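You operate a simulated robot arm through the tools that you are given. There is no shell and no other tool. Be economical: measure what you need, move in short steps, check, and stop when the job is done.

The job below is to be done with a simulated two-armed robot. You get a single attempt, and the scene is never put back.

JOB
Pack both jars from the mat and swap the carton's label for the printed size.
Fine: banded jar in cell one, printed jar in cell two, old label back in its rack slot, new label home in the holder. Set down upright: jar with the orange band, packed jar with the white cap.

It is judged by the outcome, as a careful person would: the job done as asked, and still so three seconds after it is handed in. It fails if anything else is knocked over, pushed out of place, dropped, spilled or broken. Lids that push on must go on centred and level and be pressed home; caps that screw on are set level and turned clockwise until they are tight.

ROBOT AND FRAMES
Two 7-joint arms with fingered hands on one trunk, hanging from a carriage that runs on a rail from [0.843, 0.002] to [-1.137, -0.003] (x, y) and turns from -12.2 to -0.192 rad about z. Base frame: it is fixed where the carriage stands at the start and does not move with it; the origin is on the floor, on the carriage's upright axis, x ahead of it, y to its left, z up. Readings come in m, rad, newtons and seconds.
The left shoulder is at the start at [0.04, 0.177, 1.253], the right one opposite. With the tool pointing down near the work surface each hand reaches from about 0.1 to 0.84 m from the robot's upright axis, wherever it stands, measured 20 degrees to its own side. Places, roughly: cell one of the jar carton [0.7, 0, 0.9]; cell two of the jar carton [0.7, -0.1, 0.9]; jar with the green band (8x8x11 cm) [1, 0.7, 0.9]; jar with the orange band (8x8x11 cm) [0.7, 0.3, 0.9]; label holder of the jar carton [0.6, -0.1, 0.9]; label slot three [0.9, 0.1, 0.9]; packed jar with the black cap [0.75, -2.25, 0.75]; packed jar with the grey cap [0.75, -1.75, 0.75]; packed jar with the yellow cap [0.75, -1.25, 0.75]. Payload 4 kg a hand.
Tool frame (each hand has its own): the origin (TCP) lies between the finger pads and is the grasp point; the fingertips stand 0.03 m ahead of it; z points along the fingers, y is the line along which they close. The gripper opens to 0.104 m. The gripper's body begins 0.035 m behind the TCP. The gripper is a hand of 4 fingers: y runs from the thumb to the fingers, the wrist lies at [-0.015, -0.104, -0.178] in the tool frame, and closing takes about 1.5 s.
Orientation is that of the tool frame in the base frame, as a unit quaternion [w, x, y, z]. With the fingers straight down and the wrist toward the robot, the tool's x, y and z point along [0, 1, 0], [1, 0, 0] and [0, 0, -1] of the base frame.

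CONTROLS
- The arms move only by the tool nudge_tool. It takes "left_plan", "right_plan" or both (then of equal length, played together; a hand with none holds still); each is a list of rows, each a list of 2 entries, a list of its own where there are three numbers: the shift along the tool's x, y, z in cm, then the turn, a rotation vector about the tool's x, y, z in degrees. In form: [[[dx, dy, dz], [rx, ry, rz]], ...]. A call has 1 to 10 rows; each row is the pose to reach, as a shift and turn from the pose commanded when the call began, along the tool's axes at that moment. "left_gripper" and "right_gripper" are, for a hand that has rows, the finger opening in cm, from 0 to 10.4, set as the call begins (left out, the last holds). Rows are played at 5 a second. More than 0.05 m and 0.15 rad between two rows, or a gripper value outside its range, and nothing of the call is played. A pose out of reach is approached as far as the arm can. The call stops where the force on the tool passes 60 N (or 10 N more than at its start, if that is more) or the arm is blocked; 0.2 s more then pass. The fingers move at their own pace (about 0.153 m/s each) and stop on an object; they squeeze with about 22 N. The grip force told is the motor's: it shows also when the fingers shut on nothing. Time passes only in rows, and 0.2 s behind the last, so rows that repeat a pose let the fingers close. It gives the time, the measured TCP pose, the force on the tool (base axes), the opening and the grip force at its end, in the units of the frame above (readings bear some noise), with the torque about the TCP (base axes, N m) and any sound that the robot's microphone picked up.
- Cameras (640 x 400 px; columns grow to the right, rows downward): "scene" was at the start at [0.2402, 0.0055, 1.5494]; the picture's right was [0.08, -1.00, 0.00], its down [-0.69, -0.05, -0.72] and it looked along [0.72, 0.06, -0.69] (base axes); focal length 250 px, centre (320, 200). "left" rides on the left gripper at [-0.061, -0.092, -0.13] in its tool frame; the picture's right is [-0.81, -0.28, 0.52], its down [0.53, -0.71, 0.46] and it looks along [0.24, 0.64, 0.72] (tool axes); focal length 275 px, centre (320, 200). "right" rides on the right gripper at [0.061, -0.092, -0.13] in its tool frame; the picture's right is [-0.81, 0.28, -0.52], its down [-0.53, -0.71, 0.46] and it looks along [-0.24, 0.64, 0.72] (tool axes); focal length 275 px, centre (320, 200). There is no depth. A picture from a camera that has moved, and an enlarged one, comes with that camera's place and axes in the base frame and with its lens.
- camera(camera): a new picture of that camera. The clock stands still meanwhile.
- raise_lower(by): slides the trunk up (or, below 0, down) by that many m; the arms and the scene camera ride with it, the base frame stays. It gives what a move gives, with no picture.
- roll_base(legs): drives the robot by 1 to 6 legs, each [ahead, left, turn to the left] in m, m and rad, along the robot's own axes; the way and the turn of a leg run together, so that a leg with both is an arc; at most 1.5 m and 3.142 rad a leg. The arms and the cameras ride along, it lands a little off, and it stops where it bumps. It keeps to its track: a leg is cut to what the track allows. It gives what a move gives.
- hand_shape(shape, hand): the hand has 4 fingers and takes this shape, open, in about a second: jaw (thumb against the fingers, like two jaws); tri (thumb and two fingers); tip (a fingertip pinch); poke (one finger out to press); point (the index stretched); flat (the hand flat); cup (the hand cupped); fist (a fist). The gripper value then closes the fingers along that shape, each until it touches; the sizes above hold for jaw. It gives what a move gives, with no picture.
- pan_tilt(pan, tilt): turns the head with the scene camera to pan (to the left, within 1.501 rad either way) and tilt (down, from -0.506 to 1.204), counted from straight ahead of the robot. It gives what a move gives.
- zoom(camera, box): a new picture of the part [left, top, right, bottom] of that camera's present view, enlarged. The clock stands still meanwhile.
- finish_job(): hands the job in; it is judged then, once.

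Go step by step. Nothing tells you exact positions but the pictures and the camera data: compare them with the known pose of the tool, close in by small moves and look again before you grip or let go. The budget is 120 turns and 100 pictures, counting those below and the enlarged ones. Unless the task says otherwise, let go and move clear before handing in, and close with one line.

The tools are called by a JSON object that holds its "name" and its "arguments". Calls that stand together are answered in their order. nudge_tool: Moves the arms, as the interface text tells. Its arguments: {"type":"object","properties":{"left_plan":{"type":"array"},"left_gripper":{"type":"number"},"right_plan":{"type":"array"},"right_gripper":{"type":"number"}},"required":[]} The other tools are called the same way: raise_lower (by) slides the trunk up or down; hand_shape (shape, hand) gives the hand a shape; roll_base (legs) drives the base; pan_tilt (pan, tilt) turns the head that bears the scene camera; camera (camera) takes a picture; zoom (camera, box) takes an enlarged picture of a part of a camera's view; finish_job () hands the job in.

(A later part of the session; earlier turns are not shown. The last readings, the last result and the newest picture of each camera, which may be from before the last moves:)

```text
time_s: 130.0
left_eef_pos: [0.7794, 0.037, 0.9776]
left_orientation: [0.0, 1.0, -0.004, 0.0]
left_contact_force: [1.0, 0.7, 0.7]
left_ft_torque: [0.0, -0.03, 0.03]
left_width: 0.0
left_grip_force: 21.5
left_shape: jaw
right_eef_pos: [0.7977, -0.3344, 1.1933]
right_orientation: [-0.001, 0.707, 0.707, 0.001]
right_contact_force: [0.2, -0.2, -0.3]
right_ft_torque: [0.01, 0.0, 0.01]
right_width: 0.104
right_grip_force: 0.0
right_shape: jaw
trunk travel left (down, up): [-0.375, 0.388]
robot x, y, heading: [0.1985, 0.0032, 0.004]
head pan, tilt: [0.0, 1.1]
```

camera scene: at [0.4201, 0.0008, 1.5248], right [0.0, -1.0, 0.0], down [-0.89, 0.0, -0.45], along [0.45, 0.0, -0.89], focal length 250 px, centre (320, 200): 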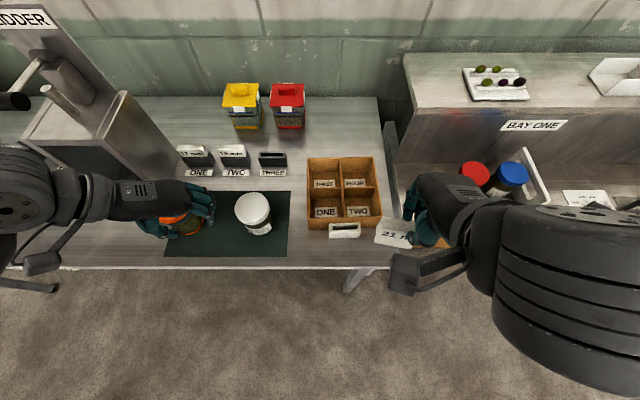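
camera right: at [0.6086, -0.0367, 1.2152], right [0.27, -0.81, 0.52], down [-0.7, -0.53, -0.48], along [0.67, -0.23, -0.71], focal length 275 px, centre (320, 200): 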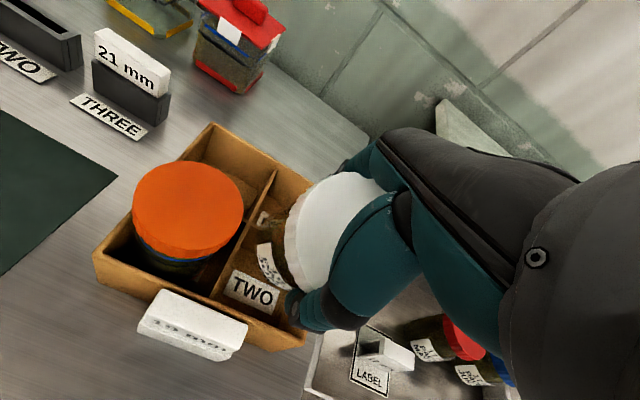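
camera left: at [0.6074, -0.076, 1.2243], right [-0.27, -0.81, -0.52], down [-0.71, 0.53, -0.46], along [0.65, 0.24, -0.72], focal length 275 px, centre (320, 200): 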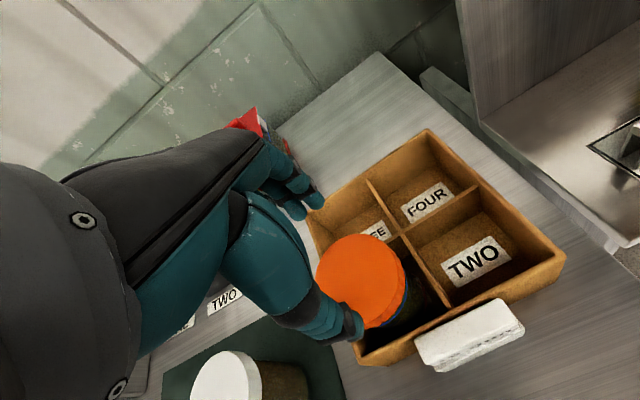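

The closed width reads 0.0, so I'm not certain the wall is truly held. I regrip 1.3 cm deeper to check by the width.

{"name": "nudge_tool", "arguments": {"left_plan": [[[0, 0, 0], [0, 0, 0]], [[0, 0, 0], [0, 0, 0]], [[0, 0, 0.6], [0, 0, 0]], [[0, 0, 1.3], [0, 0, 0]], [[0, 0, 1.3], [0, 0, 0]]], "left_gripper": 4}}

{"name": "nudge_tool", "arguments": {"left_plan": [[[0, 0, 0], [0, 0, 0]], [[0, 0, 0], [0, 0, 0]], [[0, 0, 0], [0, 0, 0]], [[0, 0, 0], [0, 0, 0]], [[0, 0, 0], [0, 0, 0]], [[0, 0, 0], [0, 0, 0]], [[0, 0, 0], [0, 0, 0]]], "left_gripper": 0}}

```text
time_s: 131.2
left_eef_pos: [0.7807, 0.0371, 0.9631]
left_orientation: [0.0, 1.0, -0.005, 0.001]
left_contact_force: [-0.3, -0.4, -0.4]
left_ft_torque: [0.01, 0.01, -0.02]
left_width: 0.0395
left_grip_force: 0.0
left_shape: jaw
right_eef_pos: [0.7968, -0.3349, 1.1932]
right_orientation: [-0.001, 0.707, 0.707, 0.002]
right_contact_force: [-0.1, 0.7, -0.8]
right_ft_torque: [-0.03, -0.02, -0.01]
right_width: 0.1041
right_grip_force: 0.1
right_shape: jaw
trunk travel left (down, up): [-0.375, 0.388]
robot x, y, heading: [0.1991, 0.0022, 0.0]
head pan, tilt: [0.0, 1.1]
```

```text
time_s: 132.8
left_eef_pos: [0.779, 0.0363, 0.9637]
left_orientation: [0.0, 1.0, -0.004, 0.001]
left_contact_force: [-0.1, -0.7, -0.6]
left_ft_torque: [-0.01, 0.01, -0.04]
left_width: 0.0006
left_grip_force: 21.9
left_shape: jaw
right_eef_pos: [0.7973, -0.3356, 1.1938]
right_orientation: [0.0, 0.707, 0.707, 0.001]
right_contact_force: [0.7, -0.3, 0.3]
right_ft_torque: [0.0, 0.0, -0.01]
right_width: 0.1039
right_grip_force: 0.1
right_shape: jaw
trunk travel left (down, up): [-0.375, 0.388]
robot x, y, heading: [0.1954, 0.0029, 0.002]
head pan, tilt: [0.0, 1.1]
```

0.6 mm suggests the thin wall is held. A 3 mm lift test will show the carton's weight if so.

{"name": "nudge_tool", "arguments": {"left_plan": [[[0, 0, -0.15], [0, 0, 0]], [[0, 0, -0.3], [0, 0, 0]], [[0, 0, -0.3], [0, 0, 0]]]}}

{"name": "nudge_tool", "arguments": {"left_plan": [[[0, 0, 0.15], [0, 0, 0]], [[0, 0, 0.3], [0, 0, 0]], [[0, 0, 0.3], [0, 0, 0]]]}}

```text
time_s: 133.6
left_eef_pos: [0.7796, 0.0359, 0.9668]
left_orientation: [0.0, 1.0, -0.003, 0.0]
left_contact_force: [-0.9, -0.6, -3.1]
left_ft_torque: [0.02, -0.03, -0.05]
left_width: 0.0005
left_grip_force: 22.5
left_shape: jaw
right_eef_pos: [0.7973, -0.3349, 1.1927]
right_orientation: [-0.001, 0.707, 0.707, 0.0]
right_contact_force: [-1.0, -0.8, -1.1]
right_ft_torque: [-0.02, 0.02, 0.03]
right_width: 0.104
right_grip_force: 0.0
right_shape: jaw
trunk travel left (down, up): [-0.375, 0.388]
robot x, y, heading: [0.2013, -0.0006, 0.004]
head pan, tilt: [0.0, 1.1]
```

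```text
time_s: 134.4
left_eef_pos: [0.7794, 0.0365, 0.9645]
left_orientation: [0.0, 1.0, -0.005, 0.0]
left_contact_force: [1.1, 1.5, -3.0]
left_ft_torque: [-0.01, -0.03, -0.03]
left_width: 0.0003
left_grip_force: 22.5
left_shape: jaw
right_eef_pos: [0.7972, -0.3332, 1.1947]
right_orientation: [0.0, 0.707, 0.707, 0.0]
right_contact_force: [-0.1, 0.5, 0.3]
right_ft_torque: [0.02, 0.02, -0.01]
right_width: 0.104
right_grip_force: 0.1
right_shape: jaw
trunk travel left (down, up): [-0.375, 0.388]
robot x, y, heading: [0.2022, 0.0016, 0.002]
head pan, tilt: [0.0, 1.1]
```

The left hand does hold the carton, which is now back in place. Its forearm would block the white jar, though, so I release gently and move the left arm away.

{"name": "nudge_tool", "arguments": {"left_plan": [[[0, 0, 0.15], [0, 0, 0]], [[0, 0, 0.15], [0, 0, 0]]]}}

{"name": "nudge_tool", "arguments": {"left_plan": [[[0, 0, 0], [0, 0, 0]], [[0, 0, 0], [0, 0, 0]], [[0, 0, 0], [0, 0, 0]], [[0, 0, -3], [0, 0, 0]], [[0, 0, -7], [0, 0, 0]], [[0, 0, -11], [0, 0, 0]], [[0, 0, -15], [0, 0, 0]], [[0, -2, -19], [0, 0, -3]], [[-2, -6, -20], [0, 0, -10]], [[-4, -10, -20], [0, 0, -17]]], "left_gripper": 3}}

{"name": "nudge_tool", "arguments": {"left_plan": [[[-2, -4, 0], [0, 0, -7]], [[-4, -8, 0], [0, 0, -14]], [[-6, -12, 0], [0, 0, -21]], [[-8, -16, 0], [0, 0, -28]], [[-10, -20, 0], [0, 0, -35]], [[-12, -24, 0], [0, 0, -42]], [[-13, -27, 0], [0, 0, -49]]]}}

```text
time_s: 135.0
left_eef_pos: [0.7799, 0.0376, 0.9623]
left_orientation: [-0.001, 1.0, -0.005, 0.0]
left_contact_force: [0.3, 0.5, 1.2]
left_ft_torque: [-0.05, 0.01, -0.04]
left_width: 0.0007
left_grip_force: 22.1
left_shape: jaw
right_eef_pos: [0.7971, -0.3345, 1.1938]
right_orientation: [0.0, 0.707, 0.707, 0.002]
right_contact_force: [-0.7, -0.3, -0.4]
right_ft_torque: [-0.03, -0.01, -0.03]
right_width: 0.1038
right_grip_force: 0.1
right_shape: jaw
trunk travel left (down, up): [-0.375, 0.388]
robot x, y, heading: [0.1978, 0.0019, 0.0]
head pan, tilt: [0.0, 1.1]
```

```text
time_s: 137.2
left_eef_pos: [0.737, 0.1378, 1.164]
left_orientation: [0.0, 0.99, 0.143, 0.001]
left_contact_force: [-0.6, -0.2, 0.2]
left_ft_torque: [-0.01, 0.0, -0.01]
left_width: 0.0297
left_grip_force: 0.0
left_shape: jaw
right_eef_pos: [0.7969, -0.3343, 1.1916]
right_orientation: [-0.001, 0.707, 0.707, 0.001]
right_contact_force: [-0.5, 0.1, -0.2]
right_ft_torque: [0.01, 0.03, -0.01]
right_width: 0.1037
right_grip_force: 0.1
right_shape: jaw
trunk travel left (down, up): [-0.375, 0.388]
robot x, y, heading: [0.2023, -0.0014, -0.0]
head pan, tilt: [0.0, 1.1]
```

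```text
time_s: 138.8
left_eef_pos: [0.5377, 0.3585, 1.161]
left_orientation: [0.0, 0.841, 0.541, 0.0]
left_contact_force: [0.8, 0.4, 0.2]
left_ft_torque: [0.03, 0.01, -0.01]
left_width: 0.0297
left_grip_force: 0.0
left_shape: jaw
right_eef_pos: [0.7968, -0.3358, 1.1938]
right_orientation: [-0.001, 0.707, 0.707, 0.0]
right_contact_force: [-0.7, 0.7, -0.2]
right_ft_torque: [0.02, -0.02, 0.02]
right_width: 0.104
right_grip_force: 0.1
right_shape: jaw
trunk travel left (down, up): [-0.375, 0.388]
robot x, y, heading: [0.1989, 0.0007, 0.006]
head pan, tilt: [0.0, 1.1]
```

The left arm is clear. The right hand returns over the white jar at (0.683, 0.155).

{"name": "nudge_tool", "arguments": {"right_plan": [[[4.5, -1, 0], [0, 0, 0]], [[9, -2, 0], [0, 0, 0]], [[13.5, -3.1, 0], [0, 0, 0]], [[18, -4.1, 0], [0, 0, 0]], [[22.5, -5.1, 0], [0, 0, 0]], [[27, -6.1, 0], [0, 0, 0]], [[31.5, -7.1, 0], [0, 0, 0]], [[36, -8.2, 0], [0, 0, 0]], [[40.5, -9.3, 0], [0, 0, 0]], [[45, -10.3, 0], [0, 0, 0]]], "right_gripper": 10.4}}

{"name": "nudge_tool", "arguments": {"right_plan": [[[4, -1.1, 0], [0, 0, 0]], [[4, -1.1, 4.5], [0, 0, 0]], [[4, -1.1, 9], [0, 0, 0]], [[4, -1.1, 12.5], [0, 0, 0]], [[4, -1.1, 12.5], [0, 0, 0]]]}}

```text
time_s: 141.0
left_eef_pos: [0.5378, 0.359, 1.1613]
left_orientation: [0.0, 0.841, 0.541, 0.001]
left_contact_force: [0.6, 0.2, 0.1]
left_ft_torque: [-0.01, 0.01, 0.03]
left_width: 0.0298
left_grip_force: 0.1
left_shape: jaw
right_eef_pos: [0.6981, 0.118, 1.1963]
right_orientation: [0.001, 0.708, 0.706, 0.001]
right_contact_force: [-0.2, -0.7, -0.9]
right_ft_torque: [0.01, 0.01, 0.03]
right_width: 0.1038
right_grip_force: 0.1
right_shape: jaw
trunk travel left (down, up): [-0.375, 0.388]
robot x, y, heading: [0.2016, -0.0019, 0.002]
head pan, tilt: [0.0, 1.1]
```

```text
time_s: 142.2
left_eef_pos: [0.5375, 0.3581, 1.1606]
left_orientation: [0.0, 0.841, 0.541, 0.0]
left_contact_force: [0.3, -0.2, -0.6]
left_ft_torque: [0.01, 0.04, -0.01]
left_width: 0.0297
left_grip_force: 0.1
left_shape: jaw
right_eef_pos: [0.6849, 0.1572, 1.0697]
right_orientation: [0.0, 0.707, 0.707, 0.001]
right_contact_force: [-0.3, -0.2, -0.4]
right_ft_torque: [0.01, 0.0, 0.01]
right_width: 0.1039
right_grip_force: 0.0
right_shape: jaw
trunk travel left (down, up): [-0.375, 0.388]
robot x, y, heading: [0.1993, -0.0015, 0.006]
head pan, tilt: [0.0, 1.1]
```

Over the jar. I descend carefully, watching for any touch on the cap.

{"name": "nudge_tool", "arguments": {"right_plan": [[[-0.2, 0, 2], [0, 0, 0]], [[-0.2, 0, 3.5], [0, 0, 0]], [[-0.2, 0, 4.5], [0, 0, 0]], [[-0.2, 0, 4.5], [0, 0, 0]]]}}

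{"name": "nudge_tool", "arguments": {"right_plan": [[[0, 0, 1], [0, 0, 0]], [[0, 0, 2.0], [0, 0, 0]], [[0, 0, 2.0], [0, 0, 0]]]}}

```text
time_s: 143.2
left_eef_pos: [0.5385, 0.3586, 1.1604]
left_orientation: [0.0, 0.841, 0.54, 0.0]
left_contact_force: [-0.1, -0.9, 0.8]
left_ft_torque: [0.0, 0.01, -0.01]
left_width: 0.0299
left_grip_force: 0.1
left_shape: jaw
right_eef_pos: [0.6869, 0.1529, 1.0253]
right_orientation: [0.0, 0.707, 0.708, 0.001]
right_contact_force: [-0.2, -0.4, -0.2]
right_ft_torque: [-0.03, -0.04, -0.04]
right_width: 0.1043
right_grip_force: 0.0
right_shape: jaw
trunk travel left (down, up): [-0.375, 0.388]
robot x, y, heading: [0.1998, 0.0005, 0.001]
head pan, tilt: [0.0, 1.1]
```

```text
time_s: 144.0
left_eef_pos: [0.5383, 0.3582, 1.1613]
left_orientation: [0.001, 0.84, 0.542, 0.001]
left_contact_force: [-0.3, 0.1, -0.3]
left_ft_torque: [-0.03, -0.01, -0.01]
left_width: 0.0298
left_grip_force: 0.0
left_shape: jaw
right_eef_pos: [0.6858, 0.1525, 1.0056]
right_orientation: [0.0, 0.707, 0.707, 0.001]
right_contact_force: [0.8, -0.1, 1.5]
right_ft_torque: [0.02, -0.05, -0.01]
right_width: 0.1038
right_grip_force: 0.1
right_shape: jaw
trunk travel left (down, up): [-0.375, 0.388]
robot x, y, heading: [0.1986, 0.0031, 0.01]
head pan, tilt: [0.0, 1.1]
```

Clear all round. I close on the jar and lift it high, then carry it above cell two.

{"name": "nudge_tool", "arguments": {"right_plan": [[[0, 0, 0], [0, 0, 0]], [[0, 0, 0], [0, 0, 0]], [[0, 0, 0], [0, 0, 0]], [[0, 0, 0], [0, 0, 0]], [[0, 0, 0], [0, 0, 0]], [[0, 0, 0], [0, 0, 0]], [[0, 0, 0], [0, 0, 0]]], "right_gripper": 0}}

{"name": "nudge_tool", "arguments": {"right_plan": [[[0, 0, -2], [0, 0, 0]], [[0, 0, -6], [0, 0, 0]], [[0, 0, -10.5], [0, 0, 0]], [[0, 0, -15], [0, 0, 0]], [[0, 0, -16.5], [0, 0, 0]], [[-4.2, 0.2, -16.5], [0, 0, 0]], [[-8.4, 0.4, -16.5], [0, 0, 0]], [[-12.6, 0.6, -16.5], [0, 0, 0]], [[-16.8, 0.8, -16.5], [0, 0, 0]], [[-21, 1, -16.5], [0, 0, 0]]]}}

```text
time_s: 145.6
left_eef_pos: [0.5384, 0.3579, 1.1619]
left_orientation: [0.001, 0.841, 0.541, 0.0]
left_contact_force: [0.3, 0.5, 0.9]
left_ft_torque: [-0.01, 0.01, 0.01]
left_width: 0.03
left_grip_force: 0.0
left_shape: jaw
right_eef_pos: [0.6857, 0.1535, 1.0058]
right_orientation: [0.001, 0.707, 0.707, 0.002]
right_contact_force: [1.3, 0.4, -0.6]
right_ft_torque: [0.01, -0.01, 0.0]
right_width: 0.0694
right_grip_force: 21.9
right_shape: jaw
trunk travel left (down, up): [-0.375, 0.388]
robot x, y, heading: [0.1992, 0.0002, 0.005]
head pan, tilt: [0.0, 1.1]
```

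```text
time_s: 147.8
left_eef_pos: [0.538, 0.3579, 1.1614]
left_orientation: [-0.001, 0.841, 0.541, 0.0]
left_contact_force: [-0.6, -0.9, 0.1]
left_ft_torque: [0.01, 0.03, -0.01]
left_width: 0.0299
left_grip_force: 0.1
left_shape: jaw
right_eef_pos: [0.6924, -0.0581, 1.169]
right_orientation: [-0.001, 0.707, 0.708, 0.0]
right_contact_force: [-0.4, 1.4, -2.8]
right_ft_torque: [0.0, -0.01, 0.01]
right_width: 0.0694
right_grip_force: 21.8
right_shape: jaw
trunk travel left (down, up): [-0.375, 0.388]
robot x, y, heading: [0.1969, 0.0004, 0.006]
head pan, tilt: [0.0, 1.1]
```

Jar held (6.9 cm, about 3 N). I move on above cell two and use my last picture to check jar against cell.

{"name": "nudge_tool", "arguments": {"right_plan": [[[-4.5, 0.3, 0], [0, 0, 0]], [[-4.5, 0.3, 3.5], [0, 0, 0]], [[-4.5, 0.3, 7], [0, 0, 0]], [[-4.5, 0.3, 7.2], [0, 0, 0]], [[-4.5, 0.3, 7.2], [0, 0, 0]]]}}

{"name": "zoom", "arguments": {"camera": "scene", "box": [280, 140, 420, 260]}}

```text
time_s: 149.0
left_eef_pos: [0.5376, 0.3594, 1.1614]
left_orientation: [0.001, 0.841, 0.541, 0.001]
left_contact_force: [-0.3, -0.3, -0.5]
left_ft_torque: [0.02, -0.02, 0.0]
left_width: 0.0296
left_grip_force: 0.0
left_shape: jaw
right_eef_pos: [0.697, -0.1021, 1.0985]
right_orientation: [0.0, 0.707, 0.707, 0.001]
right_contact_force: [0.5, 0.6, -2.7]
right_ft_torque: [0.0, 0.02, 0.01]
right_width: 0.0691
right_grip_force: 21.8
right_shape: jaw
trunk travel left (down, up): [-0.375, 0.388]
robot x, y, heading: [0.1943, 0.0006, 0.003]
head pan, tilt: [0.0, 1.1]
```

```text
3.33 times, centred on (350, 200) of scene
camera zoom: at [0.4201, 0.0002, 1.525], right [0.0, -1.0, 0.0], down [-0.89, 0.0, -0.45], along [0.45, 0.0, -0.89], focal length 832 px, centre (220, 200)
```

zoom: 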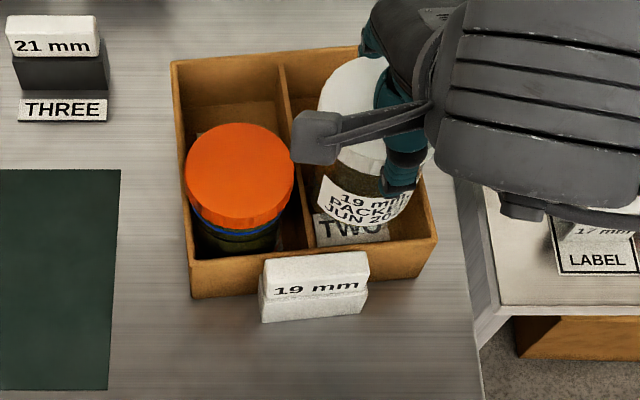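

The carton turned about 6° when released; cell two's centre is now about (0.718, -0.109), while the jar hangs at about (0.704, -0.105). I shift the jar accordingly and lower in stages, checking force.

{"name": "nudge_tool", "arguments": {"right_plan": [[[-0.4, 1.35, 0], [0, 0, 0]], [[-0.4, 1.35, 2], [0, 0, 0]], [[-0.4, 1.35, 3.5], [0, 0, 0]], [[-0.4, 1.35, 4.2], [0, 0, 0]], [[-0.4, 1.35, 4.2], [0, 0, 0]]]}}

{"name": "nudge_tool", "arguments": {"right_plan": [[[0, 0, 0.5], [0, 0, 0]], [[0, 0, 1.0], [0, 0, 0]], [[0, 0, 1.0], [0, 0, 0]]]}}

```text
time_s: 150.2
left_eef_pos: [0.5397, 0.3578, 1.1624]
left_orientation: [0.0, 0.841, 0.541, 0.0]
left_contact_force: [-1.0, 0.3, -0.2]
left_ft_torque: [0.01, 0.02, 0.0]
left_width: 0.0299
left_grip_force: 0.1
left_shape: jaw
right_eef_pos: [0.7143, -0.1071, 1.06]
right_orientation: [0.002, 0.707, 0.707, 0.003]
right_contact_force: [-0.5, -8.8, 17.8]
right_ft_torque: [0.03, 0.01, -0.06]
right_width: 0.0692
right_grip_force: 21.4
right_shape: jaw
trunk travel left (down, up): [-0.375, 0.388]
robot x, y, heading: [0.1984, 0.0027, 0.004]
head pan, tilt: [0.0, 1.1]
```

```text
time_s: 151.0
left_eef_pos: [0.5382, 0.3571, 1.1602]
left_orientation: [0.001, 0.841, 0.541, 0.0]
left_contact_force: [0.1, 0.5, 0.2]
left_ft_torque: [0.03, -0.02, -0.03]
left_width: 0.0298
left_grip_force: 0.2
left_shape: jaw
right_eef_pos: [0.7119, -0.1058, 1.0445]
right_orientation: [-0.001, 0.707, 0.707, 0.0]
right_contact_force: [0.9, -4.6, 6.3]
right_ft_torque: [0.17, 0.06, 0.03]
right_width: 0.0687
right_grip_force: 22.1
right_shape: jaw
trunk travel left (down, up): [-0.375, 0.388]
robot x, y, heading: [0.1997, 0.0009, 0.001]
head pan, tilt: [0.0, 1.1]
```

It touched the centre divider on its left side and slid in; the jar's base is now below the wall tops. I move 4 mm to the right to relieve it and continue.

{"name": "nudge_tool", "arguments": {"right_plan": [[[-0.4, 0, 0], [0, 0, 0]], [[-0.4, 0, 0], [0, 0, 0]]]}}

{"name": "nudge_tool", "arguments": {"right_plan": [[[0, 0, 0.5], [0, 0, 0]], [[0, 0, 1.0], [0, 0, 0]], [[0, 0, 1.0], [0, 0, 0]]]}}

```text
time_s: 151.6
left_eef_pos: [0.5374, 0.3582, 1.1608]
left_orientation: [0.0, 0.841, 0.541, 0.001]
left_contact_force: [0.1, 0.0, 0.4]
left_ft_torque: [0.0, 0.0, 0.01]
left_width: 0.0298
left_grip_force: 0.0
left_shape: jaw
right_eef_pos: [0.7116, -0.1085, 1.0456]
right_orientation: [-0.001, 0.706, 0.708, 0.0]
right_contact_force: [-1.0, -0.6, -0.3]
right_ft_torque: [0.13, 0.11, 0.06]
right_width: 0.0687
right_grip_force: 21.8
right_shape: jaw
trunk travel left (down, up): [-0.375, 0.388]
robot x, y, heading: [0.198, -0.0001, 0.003]
head pan, tilt: [0.0, 1.1]
```

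```text
time_s: 152.4
left_eef_pos: [0.5389, 0.358, 1.1606]
left_orientation: [0.0, 0.841, 0.541, 0.001]
left_contact_force: [0.6, 0.2, 0.4]
left_ft_torque: [0.02, -0.01, 0.01]
left_width: 0.0298
left_grip_force: 0.1
left_shape: jaw
right_eef_pos: [0.7146, -0.1098, 1.0367]
right_orientation: [0.002, 0.708, 0.707, 0.002]
right_contact_force: [1.0, -5.9, 9.7]
right_ft_torque: [0.25, 0.2, -0.06]
right_width: 0.0684
right_grip_force: 22.0
right_shape: jaw
trunk travel left (down, up): [-0.375, 0.388]
robot x, y, heading: [0.1965, 0.0033, 0.005]
head pan, tilt: [0.0, 1.1]
```

The forces show the jar caught the centre divider and has swung about 25–30° around the pinch axis. I take it back over the mat and tilt the hand to bring the jar upright before setting it down.

{"name": "nudge_tool", "arguments": {"right_plan": [[[0, 0, -4], [0, 0, 0]], [[0, 0, -8.5], [0, 0, 0]], [[0, 0, -13], [0, 0, 0]], [[4.7, -0.8, -13.5], [0, 0, 0]], [[9.4, -1.6, -13.5], [0, 0, 0]], [[14.1, -2.4, -13.5], [0, 0, 0]], [[18.8, -3.2, -13.5], [0, 0, 0]], [[23.5, -4, -13.5], [0, 0, 0]], [[28.2, -4.8, -13.5], [0, 0, 0]], [[28.2, -4.8, -13.5], [0, 0, 0]]]}}

{"name": "nudge_tool", "arguments": {"right_plan": [[[0, 0, 0], [0, 0, 0]], [[0, 0, 0], [0, 0, 0]]]}}

{"name": "nudge_tool", "arguments": {"right_plan": [[[0, 0, 0], [0, -6.5, 0]], [[0, 0, 0], [0, -13, 0]], [[0, 0, 0], [0, -19.5, 0]], [[0, 0, 0], [0, -26, 0]], [[0, 0, 0], [0, -26, 0]], [[0, 0, 4.5], [0, -26, 0]], [[0, 0, 9], [0, -26, 0]], [[0, 0, 12], [0, -26, 0]], [[0, 0, 12], [0, -26, 0]]]}}

```text
time_s: 154.6
left_eef_pos: [0.5391, 0.3594, 1.1608]
left_orientation: [0.0, 0.841, 0.541, 0.0]
left_contact_force: [-0.8, 0.3, 0.2]
left_ft_torque: [-0.03, -0.03, -0.01]
left_width: 0.0298
left_grip_force: 0.1
left_shape: jaw
right_eef_pos: [0.663, 0.1729, 1.1743]
right_orientation: [0.0, 0.708, 0.707, 0.001]
right_contact_force: [-0.4, -0.2, -3.3]
right_ft_torque: [-0.04, -0.03, -0.02]
right_width: 0.0688
right_grip_force: 21.8
right_shape: jaw
trunk travel left (down, up): [-0.375, 0.388]
robot x, y, heading: [0.199, -0.002, -0.002]
head pan, tilt: [0.0, 1.1]
```

```text
time_s: 155.2
left_eef_pos: [0.5391, 0.3587, 1.1609]
left_orientation: [0.0, 0.841, 0.541, 0.0]
left_contact_force: [0.4, -0.3, -0.6]
left_ft_torque: [-0.04, 0.01, 0.04]
left_width: 0.0295
left_grip_force: 0.1
left_shape: jaw
right_eef_pos: [0.6616, 0.1726, 1.1728]
right_orientation: [0.0, 0.707, 0.707, 0.001]
right_contact_force: [-0.8, 0.4, -3.7]
right_ft_torque: [-0.06, 0.01, 0.02]
right_width: 0.0683
right_grip_force: 22.1
right_shape: jaw
trunk travel left (down, up): [-0.375, 0.388]
robot x, y, heading: [0.1989, 0.0038, 0.001]
head pan, tilt: [0.0, 1.1]
```

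```text
time_s: 157.2
left_eef_pos: [0.5372, 0.359, 1.1618]
left_orientation: [0.0, 0.841, 0.541, 0.0]
left_contact_force: [0.9, 1.2, 0.6]
left_ft_torque: [0.01, 0.01, -0.01]
left_width: 0.0297
left_grip_force: 0.0
left_shape: jaw
right_eef_pos: [0.663, 0.1738, 1.0529]
right_orientation: [0.159, 0.689, 0.689, -0.158]
right_contact_force: [0.5, -0.7, -2.8]
right_ft_torque: [0.02, -0.02, -0.03]
right_width: 0.0682
right_grip_force: 21.1
right_shape: jaw
trunk travel left (down, up): [-0.375, 0.388]
robot x, y, heading: [0.1983, 0.0021, 0.006]
head pan, tilt: [0.0, 1.1]
```

The tilt is on and the jar hangs freely. I lower vertically toward the mat in steps.

{"name": "nudge_tool", "arguments": {"right_plan": [[[0.55, 0, 1.12], [0, 0, 0]], [[1.1, 0, 2.25], [0, 0, 0]], [[1.53, 0, 3.15], [0, 0, 0]], [[1.53, 0, 3.15], [0, 0, 0]]]}}

{"name": "nudge_tool", "arguments": {"right_plan": [[[0.13, 0, 0.27], [0, 0, 0]], [[0.26, 0, 0.54], [0, 0, 0]], [[0.26, 0, 0.54], [0, 0, 0]]]}}

```text
time_s: 158.2
left_eef_pos: [0.5374, 0.3587, 1.1614]
left_orientation: [0.0, 0.841, 0.541, 0.0]
left_contact_force: [0.4, 0.3, 0.2]
left_ft_torque: [0.02, 0.01, -0.03]
left_width: 0.0296
left_grip_force: 0.1
left_shape: jaw
right_eef_pos: [0.6622, 0.1731, 1.0174]
right_orientation: [0.16, 0.689, 0.689, -0.158]
right_contact_force: [-0.1, 0.2, -3.3]
right_ft_torque: [0.01, 0.01, 0.0]
right_width: 0.0683
right_grip_force: 21.9
right_shape: jaw
trunk travel left (down, up): [-0.375, 0.388]
robot x, y, heading: [0.2015, -0.0022, 0.006]
head pan, tilt: [0.0, 1.1]
```

```text
time_s: 159.0
left_eef_pos: [0.5374, 0.3584, 1.162]
left_orientation: [0.001, 0.841, 0.541, 0.0]
left_contact_force: [1.1, 0.5, 0.6]
left_ft_torque: [0.01, -0.01, 0.0]
left_width: 0.0298
left_grip_force: 0.1
left_shape: jaw
right_eef_pos: [0.6634, 0.1743, 1.0099]
right_orientation: [0.158, 0.69, 0.689, -0.159]
right_contact_force: [0.1, -0.1, -3.4]
right_ft_torque: [0.01, 0.03, -0.02]
right_width: 0.0683
right_grip_force: 21.6
right_shape: jaw
trunk travel left (down, up): [-0.375, 0.388]
robot x, y, heading: [0.1996, 0.0011, 0.002]
head pan, tilt: [0.0, 1.1]
```

Still free at 1.010. I continue in 5 mm steps.

{"name": "nudge_tool", "arguments": {"right_plan": [[[0.13, 0, 0.27], [0, 0, 0]], [[0.22, 0, 0.45], [0, 0, 0]], [[0.22, 0, 0.45], [0, 0, 0]]]}}

{"name": "nudge_tool", "arguments": {"right_plan": [[[0.13, 0, 0.27], [0, 0, 0]], [[0.22, 0, 0.45], [0, 0, 0]], [[0.22, 0, 0.45], [0, 0, 0]]]}}

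```text
time_s: 159.8
left_eef_pos: [0.5382, 0.3589, 1.1607]
left_orientation: [0.0, 0.841, 0.541, 0.001]
left_contact_force: [0.2, -0.3, 0.4]
left_ft_torque: [-0.01, -0.04, 0.01]
left_width: 0.0295
left_grip_force: 0.1
left_shape: jaw
right_eef_pos: [0.6638, 0.1727, 1.0061]
right_orientation: [0.159, 0.689, 0.689, -0.158]
right_contact_force: [0.6, 0.3, -1.7]
right_ft_torque: [0.03, 0.03, 0.02]
right_width: 0.0681
right_grip_force: 22.2
right_shape: jaw
trunk travel left (down, up): [-0.375, 0.388]
robot x, y, heading: [0.1994, -0.0027, 0.005]
head pan, tilt: [0.0, 1.1]
```

```text
time_s: 160.6
left_eef_pos: [0.5391, 0.3581, 1.1625]
left_orientation: [0.001, 0.841, 0.541, 0.001]
left_contact_force: [-0.3, 0.0, -0.8]
left_ft_torque: [-0.01, -0.01, -0.01]
left_width: 0.0297
left_grip_force: 0.0
left_shape: jaw
right_eef_pos: [0.6661, 0.1727, 1.0026]
right_orientation: [0.16, 0.69, 0.688, -0.157]
right_contact_force: [-0.1, -5.9, 16.4]
right_ft_torque: [0.04, -0.24, -0.11]
right_width: 0.0679
right_grip_force: 22.4
right_shape: jaw
trunk travel left (down, up): [-0.375, 0.388]
robot x, y, heading: [0.1976, -0.0001, 0.006]
head pan, tilt: [0.0, 1.1]
```

Light contact came early and on the left side, so I over-tilted; the real tilt was nearer 13°. I lift slightly, turn back 13°, and lower again.

{"name": "nudge_tool", "arguments": {"right_plan": [[[-0.45, 0, -0.9], [0, 0, 0]], [[-0.9, 0, -1.8], [0, 6.5, 0]], [[-0.9, 0, -1.8], [0, 13, 0]], [[-0.9, 0, -1.8], [0, 13, 0]], [[-0.45, 0, -0.9], [0, 13, 0]], [[-0.2, 0, -0.4], [0, 13, 0]], [[-0.2, 0, -0.4], [0, 13, 0]]]}}

{"name": "nudge_tool", "arguments": {"right_plan": [[[0.06, 0, 0.24], [0, 0, 0]], [[0.11, 0, 0.48], [0, 0, 0]], [[0.11, 0, 0.48], [0, 0, 0]]]}}

```text
time_s: 162.2
left_eef_pos: [0.5389, 0.3596, 1.1611]
left_orientation: [0.0, 0.841, 0.541, 0.0]
left_contact_force: [-0.9, -1.0, 0.2]
left_ft_torque: [0.05, 0.0, -0.02]
left_width: 0.0299
left_grip_force: 0.0
left_shape: jaw
right_eef_pos: [0.6649, 0.1729, 1.0058]
right_orientation: [0.08, 0.703, 0.703, -0.078]
right_contact_force: [0.3, 1.0, 1.5]
right_ft_torque: [-0.03, 0.09, 0.0]
right_width: 0.0682
right_grip_force: 22.7
right_shape: jaw
trunk travel left (down, up): [-0.375, 0.388]
robot x, y, heading: [0.1985, 0.0034, 0.002]
head pan, tilt: [0.0, 1.1]
```

```text
time_s: 163.0
left_eef_pos: [0.5395, 0.3608, 1.1619]
left_orientation: [0.001, 0.841, 0.541, 0.001]
left_contact_force: [1.0, -0.3, -0.1]
left_ft_torque: [0.01, 0.01, 0.0]
left_width: 0.0298
left_grip_force: 0.0
left_shape: jaw
right_eef_pos: [0.6656, 0.1765, 1.0032]
right_orientation: [0.08, 0.703, 0.702, -0.077]
right_contact_force: [-2.9, 7.1, 27.2]
right_ft_torque: [-0.11, 0.18, -0.02]
right_width: 0.0681
right_grip_force: 21.6
right_shape: jaw
trunk travel left (down, up): [-0.375, 0.388]
robot x, y, heading: [0.2008, -0.0009, -0.001]
head pan, tilt: [0.0, 1.1]
```

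Now the right edge touches, so the upright angle lies between. I turn by another -6.5° and press lightly so it settles flat, then open and lift away.

{"name": "nudge_tool", "arguments": {"right_plan": [[[-0.15, 0, -0.6], [0, 0, 0]], [[-0.15, 0, -0.6], [0, -6.5, 0]], [[0, 0, 0], [0, -6.5, 0]], [[0.06, 0, 0.2], [0, -6.5, 0]], [[0.06, 0, 0.2], [0, -6.5, 0]]]}}

```text
time_s: 164.2
left_eef_pos: [0.539, 0.3594, 1.1617]
left_orientation: [0.0, 0.841, 0.541, 0.001]
left_contact_force: [-0.1, -0.8, 0.2]
left_ft_torque: [-0.02, 0.01, -0.01]
left_width: 0.0297
left_grip_force: 0.0
left_shape: jaw
right_eef_pos: [0.6662, 0.1744, 0.9997]
right_orientation: [0.121, 0.697, 0.697, -0.118]
right_contact_force: [-5.4, 0.0, 23.5]
right_ft_torque: [-0.08, -0.3, -0.02]
right_width: 0.0679
right_grip_force: 22.2
right_shape: jaw
trunk travel left (down, up): [-0.375, 0.388]
robot x, y, heading: [0.2012, 0.0029, 0.005]
head pan, tilt: [0.0, 1.1]
```

Contact is now central and flat, so the jar stands upright. I open, lift straight up, and bring the hand back vertical.

{"name": "nudge_tool", "arguments": {"right_plan": [[[0, 0, 0], [0, 0, 0]], [[0, 0, 0], [0, 0, 0]], [[0, 0, 0], [0, 0, 0]], [[0, 0, 0], [0, 0, 0]], [[-0.8, 0, -2.3], [0, 0, 0]], [[-1.6, 0, -4.6], [0, 0, 0]], [[-2.4, 0, -6.8], [0, 0, 0]], [[-2.4, 0, -6.8], [0, 6.5, 0]], [[-2.4, 0, -6.8], [0, 13, 0]], [[-2.4, 0, -6.8], [0, 19.5, 0]]], "right_gripper": 10.4}}

{"name": "nudge_tool", "arguments": {"right_plan": [[[-1.35, 0, 0], [0, 0, 0]], [[-1.35, 0, 2], [0, 0, 0]], [[-1.35, 0, 3], [0, 0, 0]], [[-1.35, 0, 3], [0, 0, 0]]]}}

```text
time_s: 166.4
left_eef_pos: [0.5371, 0.3592, 1.1613]
left_orientation: [0.001, 0.841, 0.541, 0.0]
left_contact_force: [0.0, 0.8, -0.1]
left_ft_torque: [0.01, -0.01, -0.03]
left_width: 0.0299
left_grip_force: 0.1
left_shape: jaw
right_eef_pos: [0.6633, 0.1727, 1.0701]
right_orientation: [-0.001, 0.707, 0.707, 0.002]
right_contact_force: [0.1, 0.6, 0.5]
right_ft_torque: [0.0, 0.0, 0.0]
right_width: 0.1033
right_grip_force: 0.0
right_shape: jaw
trunk travel left (down, up): [-0.375, 0.388]
robot x, y, heading: [0.2042, 0.002, 0.002]
head pan, tilt: [0.0, 1.1]
```

```text
time_s: 167.4
left_eef_pos: [0.5382, 0.358, 1.1613]
left_orientation: [0.0, 0.841, 0.541, 0.0]
left_contact_force: [-1.0, 0.6, -0.4]
left_ft_torque: [0.01, -0.02, -0.01]
left_width: 0.0297
left_grip_force: 0.0
left_shape: jaw
right_eef_pos: [0.664, 0.1604, 1.0395]
right_orientation: [0.0, 0.708, 0.707, 0.001]
right_contact_force: [0.2, -0.3, -0.5]
right_ft_torque: [0.01, -0.01, 0.02]
right_width: 0.1037
right_grip_force: 0.2
right_shape: jaw
trunk travel left (down, up): [-0.375, 0.388]
robot x, y, heading: [0.1971, -0.0015, 0.002]
head pan, tilt: [0.0, 1.1]
```

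Over the jar again, centred by the set-down position. I descend, grip, lift and carry it to wait above the right side of the carton.

{"name": "nudge_tool", "arguments": {"right_plan": [[[0, 0.2, 1], [0, 0, 0]], [[0, 0.2, 2.2], [0, 0, 0]], [[0, 0.2, 3.4], [0, 0, 0]], [[0, 0.2, 3.4], [0, 0, 0]]]}}

{"name": "nudge_tool", "arguments": {"right_plan": [[[0, 0, 0], [0, 0, 0]], [[0, 0, 0], [0, 0, 0]], [[0, 0, 0], [0, 0, 0]], [[0, 0, 0], [0, 0, 0]], [[0, 0, 0], [0, 0, 0]], [[0, 0, 0], [0, 0, 0]], [[0, 0, -2], [0, 0, 0]], [[0, 0, -6], [0, 0, 0]], [[0, 0, -10.5], [0, 0, 0]], [[0, 0, -15], [0, 0, 0]]], "right_gripper": 0}}

{"name": "nudge_tool", "arguments": {"right_plan": [[[-3, 0.5, -3], [0, 0, 0]], [[-7.5, 1.2, -3.5], [0, 0, 0]], [[-12, 1.9, -3.5], [0, 0, 0]], [[-16.5, 2.6, -3.5], [0, 0, 0]], [[-21, 3.3, -3.5], [0, 0, 0]], [[-25.5, 4, -3.5], [0, 0, 0]], [[-30, 4.8, -3.5], [0, 0, 0]], [[-34.5, 5.6, -3.5], [0, 0, 0]], [[-37, 6, -3.5], [0, 0, 0]], [[-37, 6, -3.5], [0, 0, 0]]]}}

```text
time_s: 168.4
left_eef_pos: [0.5388, 0.3588, 1.1605]
left_orientation: [0.0, 0.842, 0.54, 0.0]
left_contact_force: [-0.2, 0.2, 0.2]
left_ft_torque: [0.0, 0.0, 0.03]
left_width: 0.0297
left_grip_force: 0.1
left_shape: jaw
right_eef_pos: [0.6671, 0.1602, 1.0052]
right_orientation: [0.0, 0.707, 0.707, 0.003]
right_contact_force: [0.1, 0.5, -0.2]
right_ft_torque: [0.02, 0.01, 0.0]
right_width: 0.1035
right_grip_force: 0.1
right_shape: jaw
trunk travel left (down, up): [-0.375, 0.388]
robot x, y, heading: [0.2002, -0.001, 0.0]
head pan, tilt: [0.0, 1.1]
```

```text
time_s: 170.6
left_eef_pos: [0.539, 0.3587, 1.162]
left_orientation: [0.0, 0.841, 0.541, 0.0]
left_contact_force: [0.0, -0.2, -0.3]
left_ft_torque: [-0.01, 0.02, 0.0]
left_width: 0.0296
left_grip_force: 0.0
left_shape: jaw
right_eef_pos: [0.6659, 0.1573, 1.1571]
right_orientation: [0.0, 0.707, 0.707, 0.0]
right_contact_force: [-0.5, -0.5, -3.8]
right_ft_torque: [-0.03, -0.02, 0.03]
right_width: 0.0595
right_grip_force: 22.1
right_shape: jaw
trunk travel left (down, up): [-0.375, 0.388]
robot x, y, heading: [0.1984, 0.0032, 0.002]
head pan, tilt: [0.0, 1.1]
```

```text
time_s: 172.8
left_eef_pos: [0.5378, 0.3591, 1.1615]
left_orientation: [0.0, 0.841, 0.541, 0.0]
left_contact_force: [0.0, 0.3, 0.1]
left_ft_torque: [0.0, 0.0, 0.0]
left_width: 0.0296
left_grip_force: 0.1
left_shape: jaw
right_eef_pos: [0.7263, -0.2121, 1.1915]
right_orientation: [0.0, 0.706, 0.708, 0.0]
right_contact_force: [-0.9, 0.6, -3.4]
right_ft_torque: [-0.01, -0.03, 0.04]
right_width: 0.0593
right_grip_force: 22.2
right_shape: jaw
trunk travel left (down, up): [-0.375, 0.388]
robot x, y, heading: [0.1979, 0.0001, 0.004]
head pan, tilt: [0.0, 1.1]
```

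The narrower width (5.9 cm) says the jar is gripped off its centre line sideways. I take several still readings to average the torque and find which way.

{"name": "nudge_tool", "arguments": {"right_plan": [[[0, 0, 0], [0, 0, 0]]]}}

{"name": "nudge_tool", "arguments": {"right_plan": [[[0, 0, 0], [0, 0, 0]]]}}

{"name": "nudge_tool", "arguments": {"right_plan": [[[0, 0, 0], [0, 0, 0]]]}}

{"name": "nudge_tool", "arguments": {"right_plan": [[[0, 0, 0], [0, 0, 0]]]}}

{"name": "nudge_tool", "arguments": {"right_plan": [[[0, 0, 0], [0, 0, 0]]]}}

{"name": "nudge_tool", "arguments": {"right_plan": [[[0, 0, 0], [0, 0, 0]]]}}

{"name": "nudge_tool", "arguments": {"right_plan": [[[0, 0, 0], [0, 0, 0]]]}}

{"name": "nudge_tool", "arguments": {"right_plan": [[[0, 0, 0], [0, 0, 0]]]}}

```text
time_s: 173.2
left_eef_pos: [0.5385, 0.3588, 1.1618]
left_orientation: [-0.001, 0.841, 0.541, 0.0]
left_contact_force: [-0.3, 1.0, -0.5]
left_ft_torque: [0.02, 0.0, 0.0]
left_width: 0.0299
left_grip_force: 0.1
left_shape: jaw
right_eef_pos: [0.7264, -0.2125, 1.192]
right_orientation: [-0.001, 0.707, 0.707, 0.001]
right_contact_force: [0.3, 0.3, -2.2]
right_ft_torque: [-0.04, 0.03, 0.0]
right_width: 0.0594
right_grip_force: 21.8
right_shape: jaw
trunk travel left (down, up): [-0.375, 0.388]
robot x, y, heading: [0.1991, 0.0006, -0.003]
head pan, tilt: [0.0, 1.1]
```

```text
time_s: 173.6
left_eef_pos: [0.5381, 0.3584, 1.1603]
left_orientation: [-0.001, 0.841, 0.541, 0.0]
left_contact_force: [0.0, -1.1, -0.4]
left_ft_torque: [-0.02, -0.03, 0.0]
left_width: 0.0295
left_grip_force: 0.1
left_shape: jaw
right_eef_pos: [0.7255, -0.2118, 1.1923]
right_orientation: [0.0, 0.708, 0.707, 0.0]
right_contact_force: [0.1, 0.3, -3.5]
right_ft_torque: [0.01, 0.0, 0.02]
right_width: 0.0595
right_grip_force: 22.2
right_shape: jaw
trunk travel left (down, up): [-0.375, 0.388]
robot x, y, heading: [0.2006, 0.0042, 0.006]
head pan, tilt: [0.0, 1.1]
```

```text
time_s: 174.0
left_eef_pos: [0.538, 0.3572, 1.1607]
left_orientation: [0.0, 0.842, 0.54, 0.0]
left_contact_force: [-0.2, 0.6, 0.1]
left_ft_torque: [-0.02, -0.03, -0.04]
left_width: 0.0297
left_grip_force: 0.1
left_shape: jaw
right_eef_pos: [0.7271, -0.2122, 1.1921]
right_orientation: [-0.001, 0.707, 0.707, 0.001]
right_contact_force: [-0.3, -0.2, -3.3]
right_ft_torque: [-0.03, -0.04, 0.01]
right_width: 0.0593
right_grip_force: 22.1
right_shape: jaw
trunk travel left (down, up): [-0.375, 0.388]
robot x, y, heading: [0.2021, 0.0016, 0.007]
head pan, tilt: [0.0, 1.1]
```

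```text
time_s: 174.4
left_eef_pos: [0.5395, 0.3584, 1.1615]
left_orientation: [0.0, 0.841, 0.541, -0.001]
left_contact_force: [0.5, 0.8, -0.9]
left_ft_torque: [0.01, 0.02, 0.01]
left_width: 0.0294
left_grip_force: 0.1
left_shape: jaw
right_eef_pos: [0.7266, -0.212, 1.1927]
right_orientation: [-0.001, 0.707, 0.707, 0.001]
right_contact_force: [0.6, -0.7, -2.3]
right_ft_torque: [-0.06, -0.01, -0.01]
right_width: 0.0595
right_grip_force: 22.0
right_shape: jaw
trunk travel left (down, up): [-0.375, 0.388]
robot x, y, heading: [0.2001, 0.0025, 0.003]
head pan, tilt: [0.0, 1.1]
```

```text
time_s: 174.8
left_eef_pos: [0.5384, 0.3585, 1.1611]
left_orientation: [0.0, 0.841, 0.541, 0.0]
left_contact_force: [-0.3, 0.5, 0.0]
left_ft_torque: [-0.02, 0.05, 0.01]
left_width: 0.0298
left_grip_force: 0.0
left_shape: jaw
right_eef_pos: [0.7259, -0.2122, 1.1925]
right_orientation: [-0.001, 0.707, 0.707, 0.001]
right_contact_force: [-0.2, 0.0, -3.6]
right_ft_torque: [-0.01, 0.01, 0.0]
right_width: 0.0596
right_grip_force: 21.8
right_shape: jaw
trunk travel left (down, up): [-0.375, 0.388]
robot x, y, heading: [0.1996, -0.0035, 0.002]
head pan, tilt: [0.0, 1.1]
```

```text
time_s: 175.2
left_eef_pos: [0.5383, 0.3595, 1.1618]
left_orientation: [0.001, 0.841, 0.541, 0.0]
left_contact_force: [0.2, 0.7, 0.2]
left_ft_torque: [-0.02, 0.02, -0.02]
left_width: 0.0299
left_grip_force: 0.1
left_shape: jaw
right_eef_pos: [0.7258, -0.2111, 1.1937]
right_orientation: [0.0, 0.707, 0.707, 0.0]
right_contact_force: [0.8, 0.6, -3.0]
right_ft_torque: [-0.02, 0.0, -0.05]
right_width: 0.0593
right_grip_force: 22.2
right_shape: jaw
trunk travel left (down, up): [-0.375, 0.388]
robot x, y, heading: [0.2016, 0.0034, 0.003]
head pan, tilt: [0.0, 1.1]
```

```text
time_s: 175.6
left_eef_pos: [0.5378, 0.3588, 1.1611]
left_orientation: [0.0, 0.841, 0.541, 0.0]
left_contact_force: [0.3, 0.2, 0.4]
left_ft_torque: [0.04, 0.03, -0.01]
left_width: 0.0295
left_grip_force: 0.0
left_shape: jaw
right_eef_pos: [0.7254, -0.2111, 1.1927]
right_orientation: [-0.001, 0.707, 0.707, 0.001]
right_contact_force: [0.0, 0.3, -3.7]
right_ft_torque: [-0.05, 0.01, 0.02]
right_width: 0.0595
right_grip_force: 21.7
right_shape: jaw
trunk travel left (down, up): [-0.375, 0.388]
robot x, y, heading: [0.1994, 0.0007, 0.002]
head pan, tilt: [0.0, 1.1]
```

```text
time_s: 176.0
left_eef_pos: [0.5384, 0.3593, 1.1613]
left_orientation: [0.0, 0.841, 0.541, 0.0]
left_contact_force: [0.1, 0.4, -0.1]
left_ft_torque: [0.0, -0.02, -0.03]
left_width: 0.0296
left_grip_force: 0.1
left_shape: jaw
right_eef_pos: [0.7264, -0.2125, 1.194]
right_orientation: [-0.001, 0.708, 0.707, 0.0]
right_contact_force: [-0.1, 0.4, -3.6]
right_ft_torque: [-0.03, 0.03, -0.03]
right_width: 0.0594
right_grip_force: 21.8
right_shape: jaw
trunk travel left (down, up): [-0.375, 0.388]
robot x, y, heading: [0.1981, -0.003, 0.006]
head pan, tilt: [0.0, 1.1]
```

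On average the jar's centre is about 1 cm to the left of the hand. I return it to the same spot on the mat, release, shift 1 cm left, and regrip centrally.

{"name": "nudge_tool", "arguments": {"right_plan": [[[4.5, -0.7, 0], [0, 0, 0]], [[9, -1.4, 0], [0, 0, 0]], [[13.5, -2.2, 0], [0, 0, 0]], [[18, -2.9, 0], [0, 0, 0]], [[22.5, -3.6, 0], [0, 0, 0]], [[27, -4.4, 0], [0, 0, 0]], [[31.5, -5.1, 0], [0, 0, 0]], [[36, -5.9, 0], [0, 0, 0]], [[37, -6, 0], [0, 0, 0]], [[37, -6, 4.5], [0, 0, 0]]]}}

{"name": "nudge_tool", "arguments": {"right_plan": [[[0, 0, 4], [0, 0, 0]], [[0, 0, 8], [0, 0, 0]], [[0, 0, 11], [0, 0, 0]], [[0, 0, 13], [0, 0, 0]], [[0, 0, 13.6], [0, 0, 0]], [[0, 0, 13.9], [0, 0, 0]], [[0, 0, 13.9], [0, 0, 0]]]}}

```text
time_s: 178.2
left_eef_pos: [0.5389, 0.359, 1.1606]
left_orientation: [0.0, 0.841, 0.541, 0.0]
left_contact_force: [0.4, -0.1, -0.7]
left_ft_torque: [0.01, -0.02, -0.01]
left_width: 0.0298
left_grip_force: 0.1
left_shape: jaw
right_eef_pos: [0.666, 0.1605, 1.1437]
right_orientation: [0.0, 0.707, 0.707, 0.001]
right_contact_force: [0.4, 0.4, -3.3]
right_ft_torque: [-0.03, 0.02, 0.04]
right_width: 0.0595
right_grip_force: 22.3
right_shape: jaw
trunk travel left (down, up): [-0.375, 0.388]
robot x, y, heading: [0.2003, 0.0038, 0.002]
head pan, tilt: [0.0, 1.1]
```

```text
time_s: 179.8
left_eef_pos: [0.5381, 0.3579, 1.1614]
left_orientation: [0.0, 0.841, 0.541, 0.0]
left_contact_force: [0.7, -1.1, 0.3]
left_ft_torque: [0.01, -0.02, -0.03]
left_width: 0.0297
left_grip_force: 0.0
left_shape: jaw
right_eef_pos: [0.6659, 0.1603, 1.006]
right_orientation: [0.0, 0.707, 0.707, 0.001]
right_contact_force: [0.2, -0.4, -2.6]
right_ft_torque: [-0.01, -0.02, 0.02]
right_width: 0.059
right_grip_force: 22.5
right_shape: jaw
trunk travel left (down, up): [-0.375, 0.388]
robot x, y, heading: [0.2023, 0.0024, 0.002]
head pan, tilt: [0.0, 1.1]
```

It's a hair above the mat. I set it down, release, shift and regrip.

{"name": "nudge_tool", "arguments": {"right_plan": [[[0, 0, 0.15], [0, 0, 0]], [[0, 0, 0.3], [0, 0, 0]], [[0, 0, 0.3], [0, 0, 0]]]}}

{"name": "nudge_tool", "arguments": {"right_plan": [[[0, 0, -0.2], [0, 0, 0]], [[0, 0, -0.2], [0, 0, 0]], [[0, 0, -0.2], [0, 0, 0]], [[0, 0, -0.2], [0, 0, 0]], [[0.6, 0, -0.2], [0, 0, 0]], [[1.1, 0, -0.2], [0, 0, 0]], [[1.1, 0, -0.2], [0, 0, 0]]], "right_gripper": 10.4}}

{"name": "nudge_tool", "arguments": {"right_plan": [[[0, 0, 0], [0, 0, 0]], [[0, 0, 0], [0, 0, 0]], [[0, 0, 0], [0, 0, 0]], [[0, 0, 0], [0, 0, 0]], [[0, 0, 0], [0, 0, 0]], [[0, 0, 0], [0, 0, 0]], [[0, 0, 0], [0, 0, 0]]], "right_gripper": 0}}

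```text
time_s: 180.6
left_eef_pos: [0.5392, 0.359, 1.1608]
left_orientation: [0.002, 0.841, 0.541, 0.001]
left_contact_force: [-0.8, 0.4, -0.2]
left_ft_torque: [-0.01, -0.02, 0.0]
left_width: 0.0293
left_grip_force: 0.0
left_shape: jaw
right_eef_pos: [0.6659, 0.1595, 1.0044]
right_orientation: [0.0, 0.707, 0.707, 0.0]
right_contact_force: [-2.2, -2.2, 10.9]
right_ft_torque: [-0.03, -0.15, 0.0]
right_width: 0.0589
right_grip_force: 21.5
right_shape: jaw
trunk travel left (down, up): [-0.375, 0.388]
robot x, y, heading: [0.1989, 0.0013, 0.004]
head pan, tilt: [0.0, 1.1]
```

```text
time_s: 182.2
left_eef_pos: [0.5392, 0.3587, 1.1625]
left_orientation: [0.0, 0.841, 0.541, 0.0]
left_contact_force: [0.1, 0.3, -0.3]
left_ft_torque: [0.02, -0.01, 0.02]
left_width: 0.03
left_grip_force: 0.1
left_shape: jaw
right_eef_pos: [0.6667, 0.1705, 1.0067]
right_orientation: [0.0, 0.707, 0.707, 0.001]
right_contact_force: [0.7, -0.7, 0.0]
right_ft_torque: [-0.02, 0.04, -0.02]
right_width: 0.1034
right_grip_force: 0.1
right_shape: jaw
trunk travel left (down, up): [-0.375, 0.388]
robot x, y, heading: [0.1968, 0.0016, 0.006]
head pan, tilt: [0.0, 1.1]
```

```text
time_s: 183.8
left_eef_pos: [0.5386, 0.3588, 1.1613]
left_orientation: [0.001, 0.841, 0.541, 0.0]
left_contact_force: [0.4, 0.2, -0.5]
left_ft_torque: [0.01, 0.01, 0.02]
left_width: 0.0295
left_grip_force: 0.0
left_shape: jaw
right_eef_pos: [0.6661, 0.1711, 1.0064]
right_orientation: [-0.001, 0.707, 0.707, 0.0]
right_contact_force: [-0.7, 0.0, 0.5]
right_ft_torque: [0.0, 0.0, 0.01]
right_width: 0.0649
right_grip_force: 22.2
right_shape: jaw
trunk travel left (down, up): [-0.375, 0.388]
robot x, y, heading: [0.1982, -0.0006, 0.003]
head pan, tilt: [0.0, 1.1]
```

The width grew to 6.5 cm, so that was the right direction. Another 0.9 cm left and regrip.

{"name": "nudge_tool", "arguments": {"right_plan": [[[0, 0, 0], [0, 0, 0]], [[0, 0, 0], [0, 0, 0]], [[0, 0, 0], [0, 0, 0]], [[0, 0, 0], [0, 0, 0]], [[0.5, 0, 0], [0, 0, 0]], [[0.9, 0, 0], [0, 0, 0]], [[0.9, 0, 0], [0, 0, 0]]], "right_gripper": 10.4}}

{"name": "nudge_tool", "arguments": {"right_plan": [[[0, 0, 0], [0, 0, 0]], [[0, 0, 0], [0, 0, 0]], [[0, 0, 0], [0, 0, 0]], [[0, 0, 0], [0, 0, 0]], [[0, 0, 0], [0, 0, 0]], [[0, 0, 0], [0, 0, 0]], [[0, 0, 0], [0, 0, 0]]], "right_gripper": 0}}

```text
time_s: 185.4
left_eef_pos: [0.5391, 0.3584, 1.1612]
left_orientation: [0.0, 0.841, 0.541, 0.0]
left_contact_force: [-0.5, 0.5, 0.3]
left_ft_torque: [0.01, 0.02, 0.0]
left_width: 0.0294
left_grip_force: 0.1
left_shape: jaw
right_eef_pos: [0.6673, 0.1792, 1.0063]
right_orientation: [0.0, 0.707, 0.707, 0.001]
right_contact_force: [0.6, -0.1, -0.8]
right_ft_torque: [0.01, -0.02, 0.05]
right_width: 0.1034
right_grip_force: 0.0
right_shape: jaw
trunk travel left (down, up): [-0.375, 0.388]
robot x, y, heading: [0.1997, 0.0017, 0.009]
head pan, tilt: [0.0, 1.1]
```

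```text
time_s: 187.0
left_eef_pos: [0.5382, 0.3585, 1.1623]
left_orientation: [0.0, 0.841, 0.541, -0.001]
left_contact_force: [0.2, -0.3, 0.7]
left_ft_torque: [0.01, 0.0, 0.04]
left_width: 0.0298
left_grip_force: 0.1
left_shape: jaw
right_eef_pos: [0.6664, 0.179, 1.0061]
right_orientation: [-0.001, 0.707, 0.707, 0.0]
right_contact_force: [0.1, -0.2, 0.2]
right_ft_torque: [0.03, -0.04, -0.01]
right_width: 0.0634
right_grip_force: 21.9
right_shape: jaw
trunk travel left (down, up): [-0.375, 0.388]
robot x, y, heading: [0.1983, 0.0001, 0.006]
head pan, tilt: [0.0, 1.1]
```

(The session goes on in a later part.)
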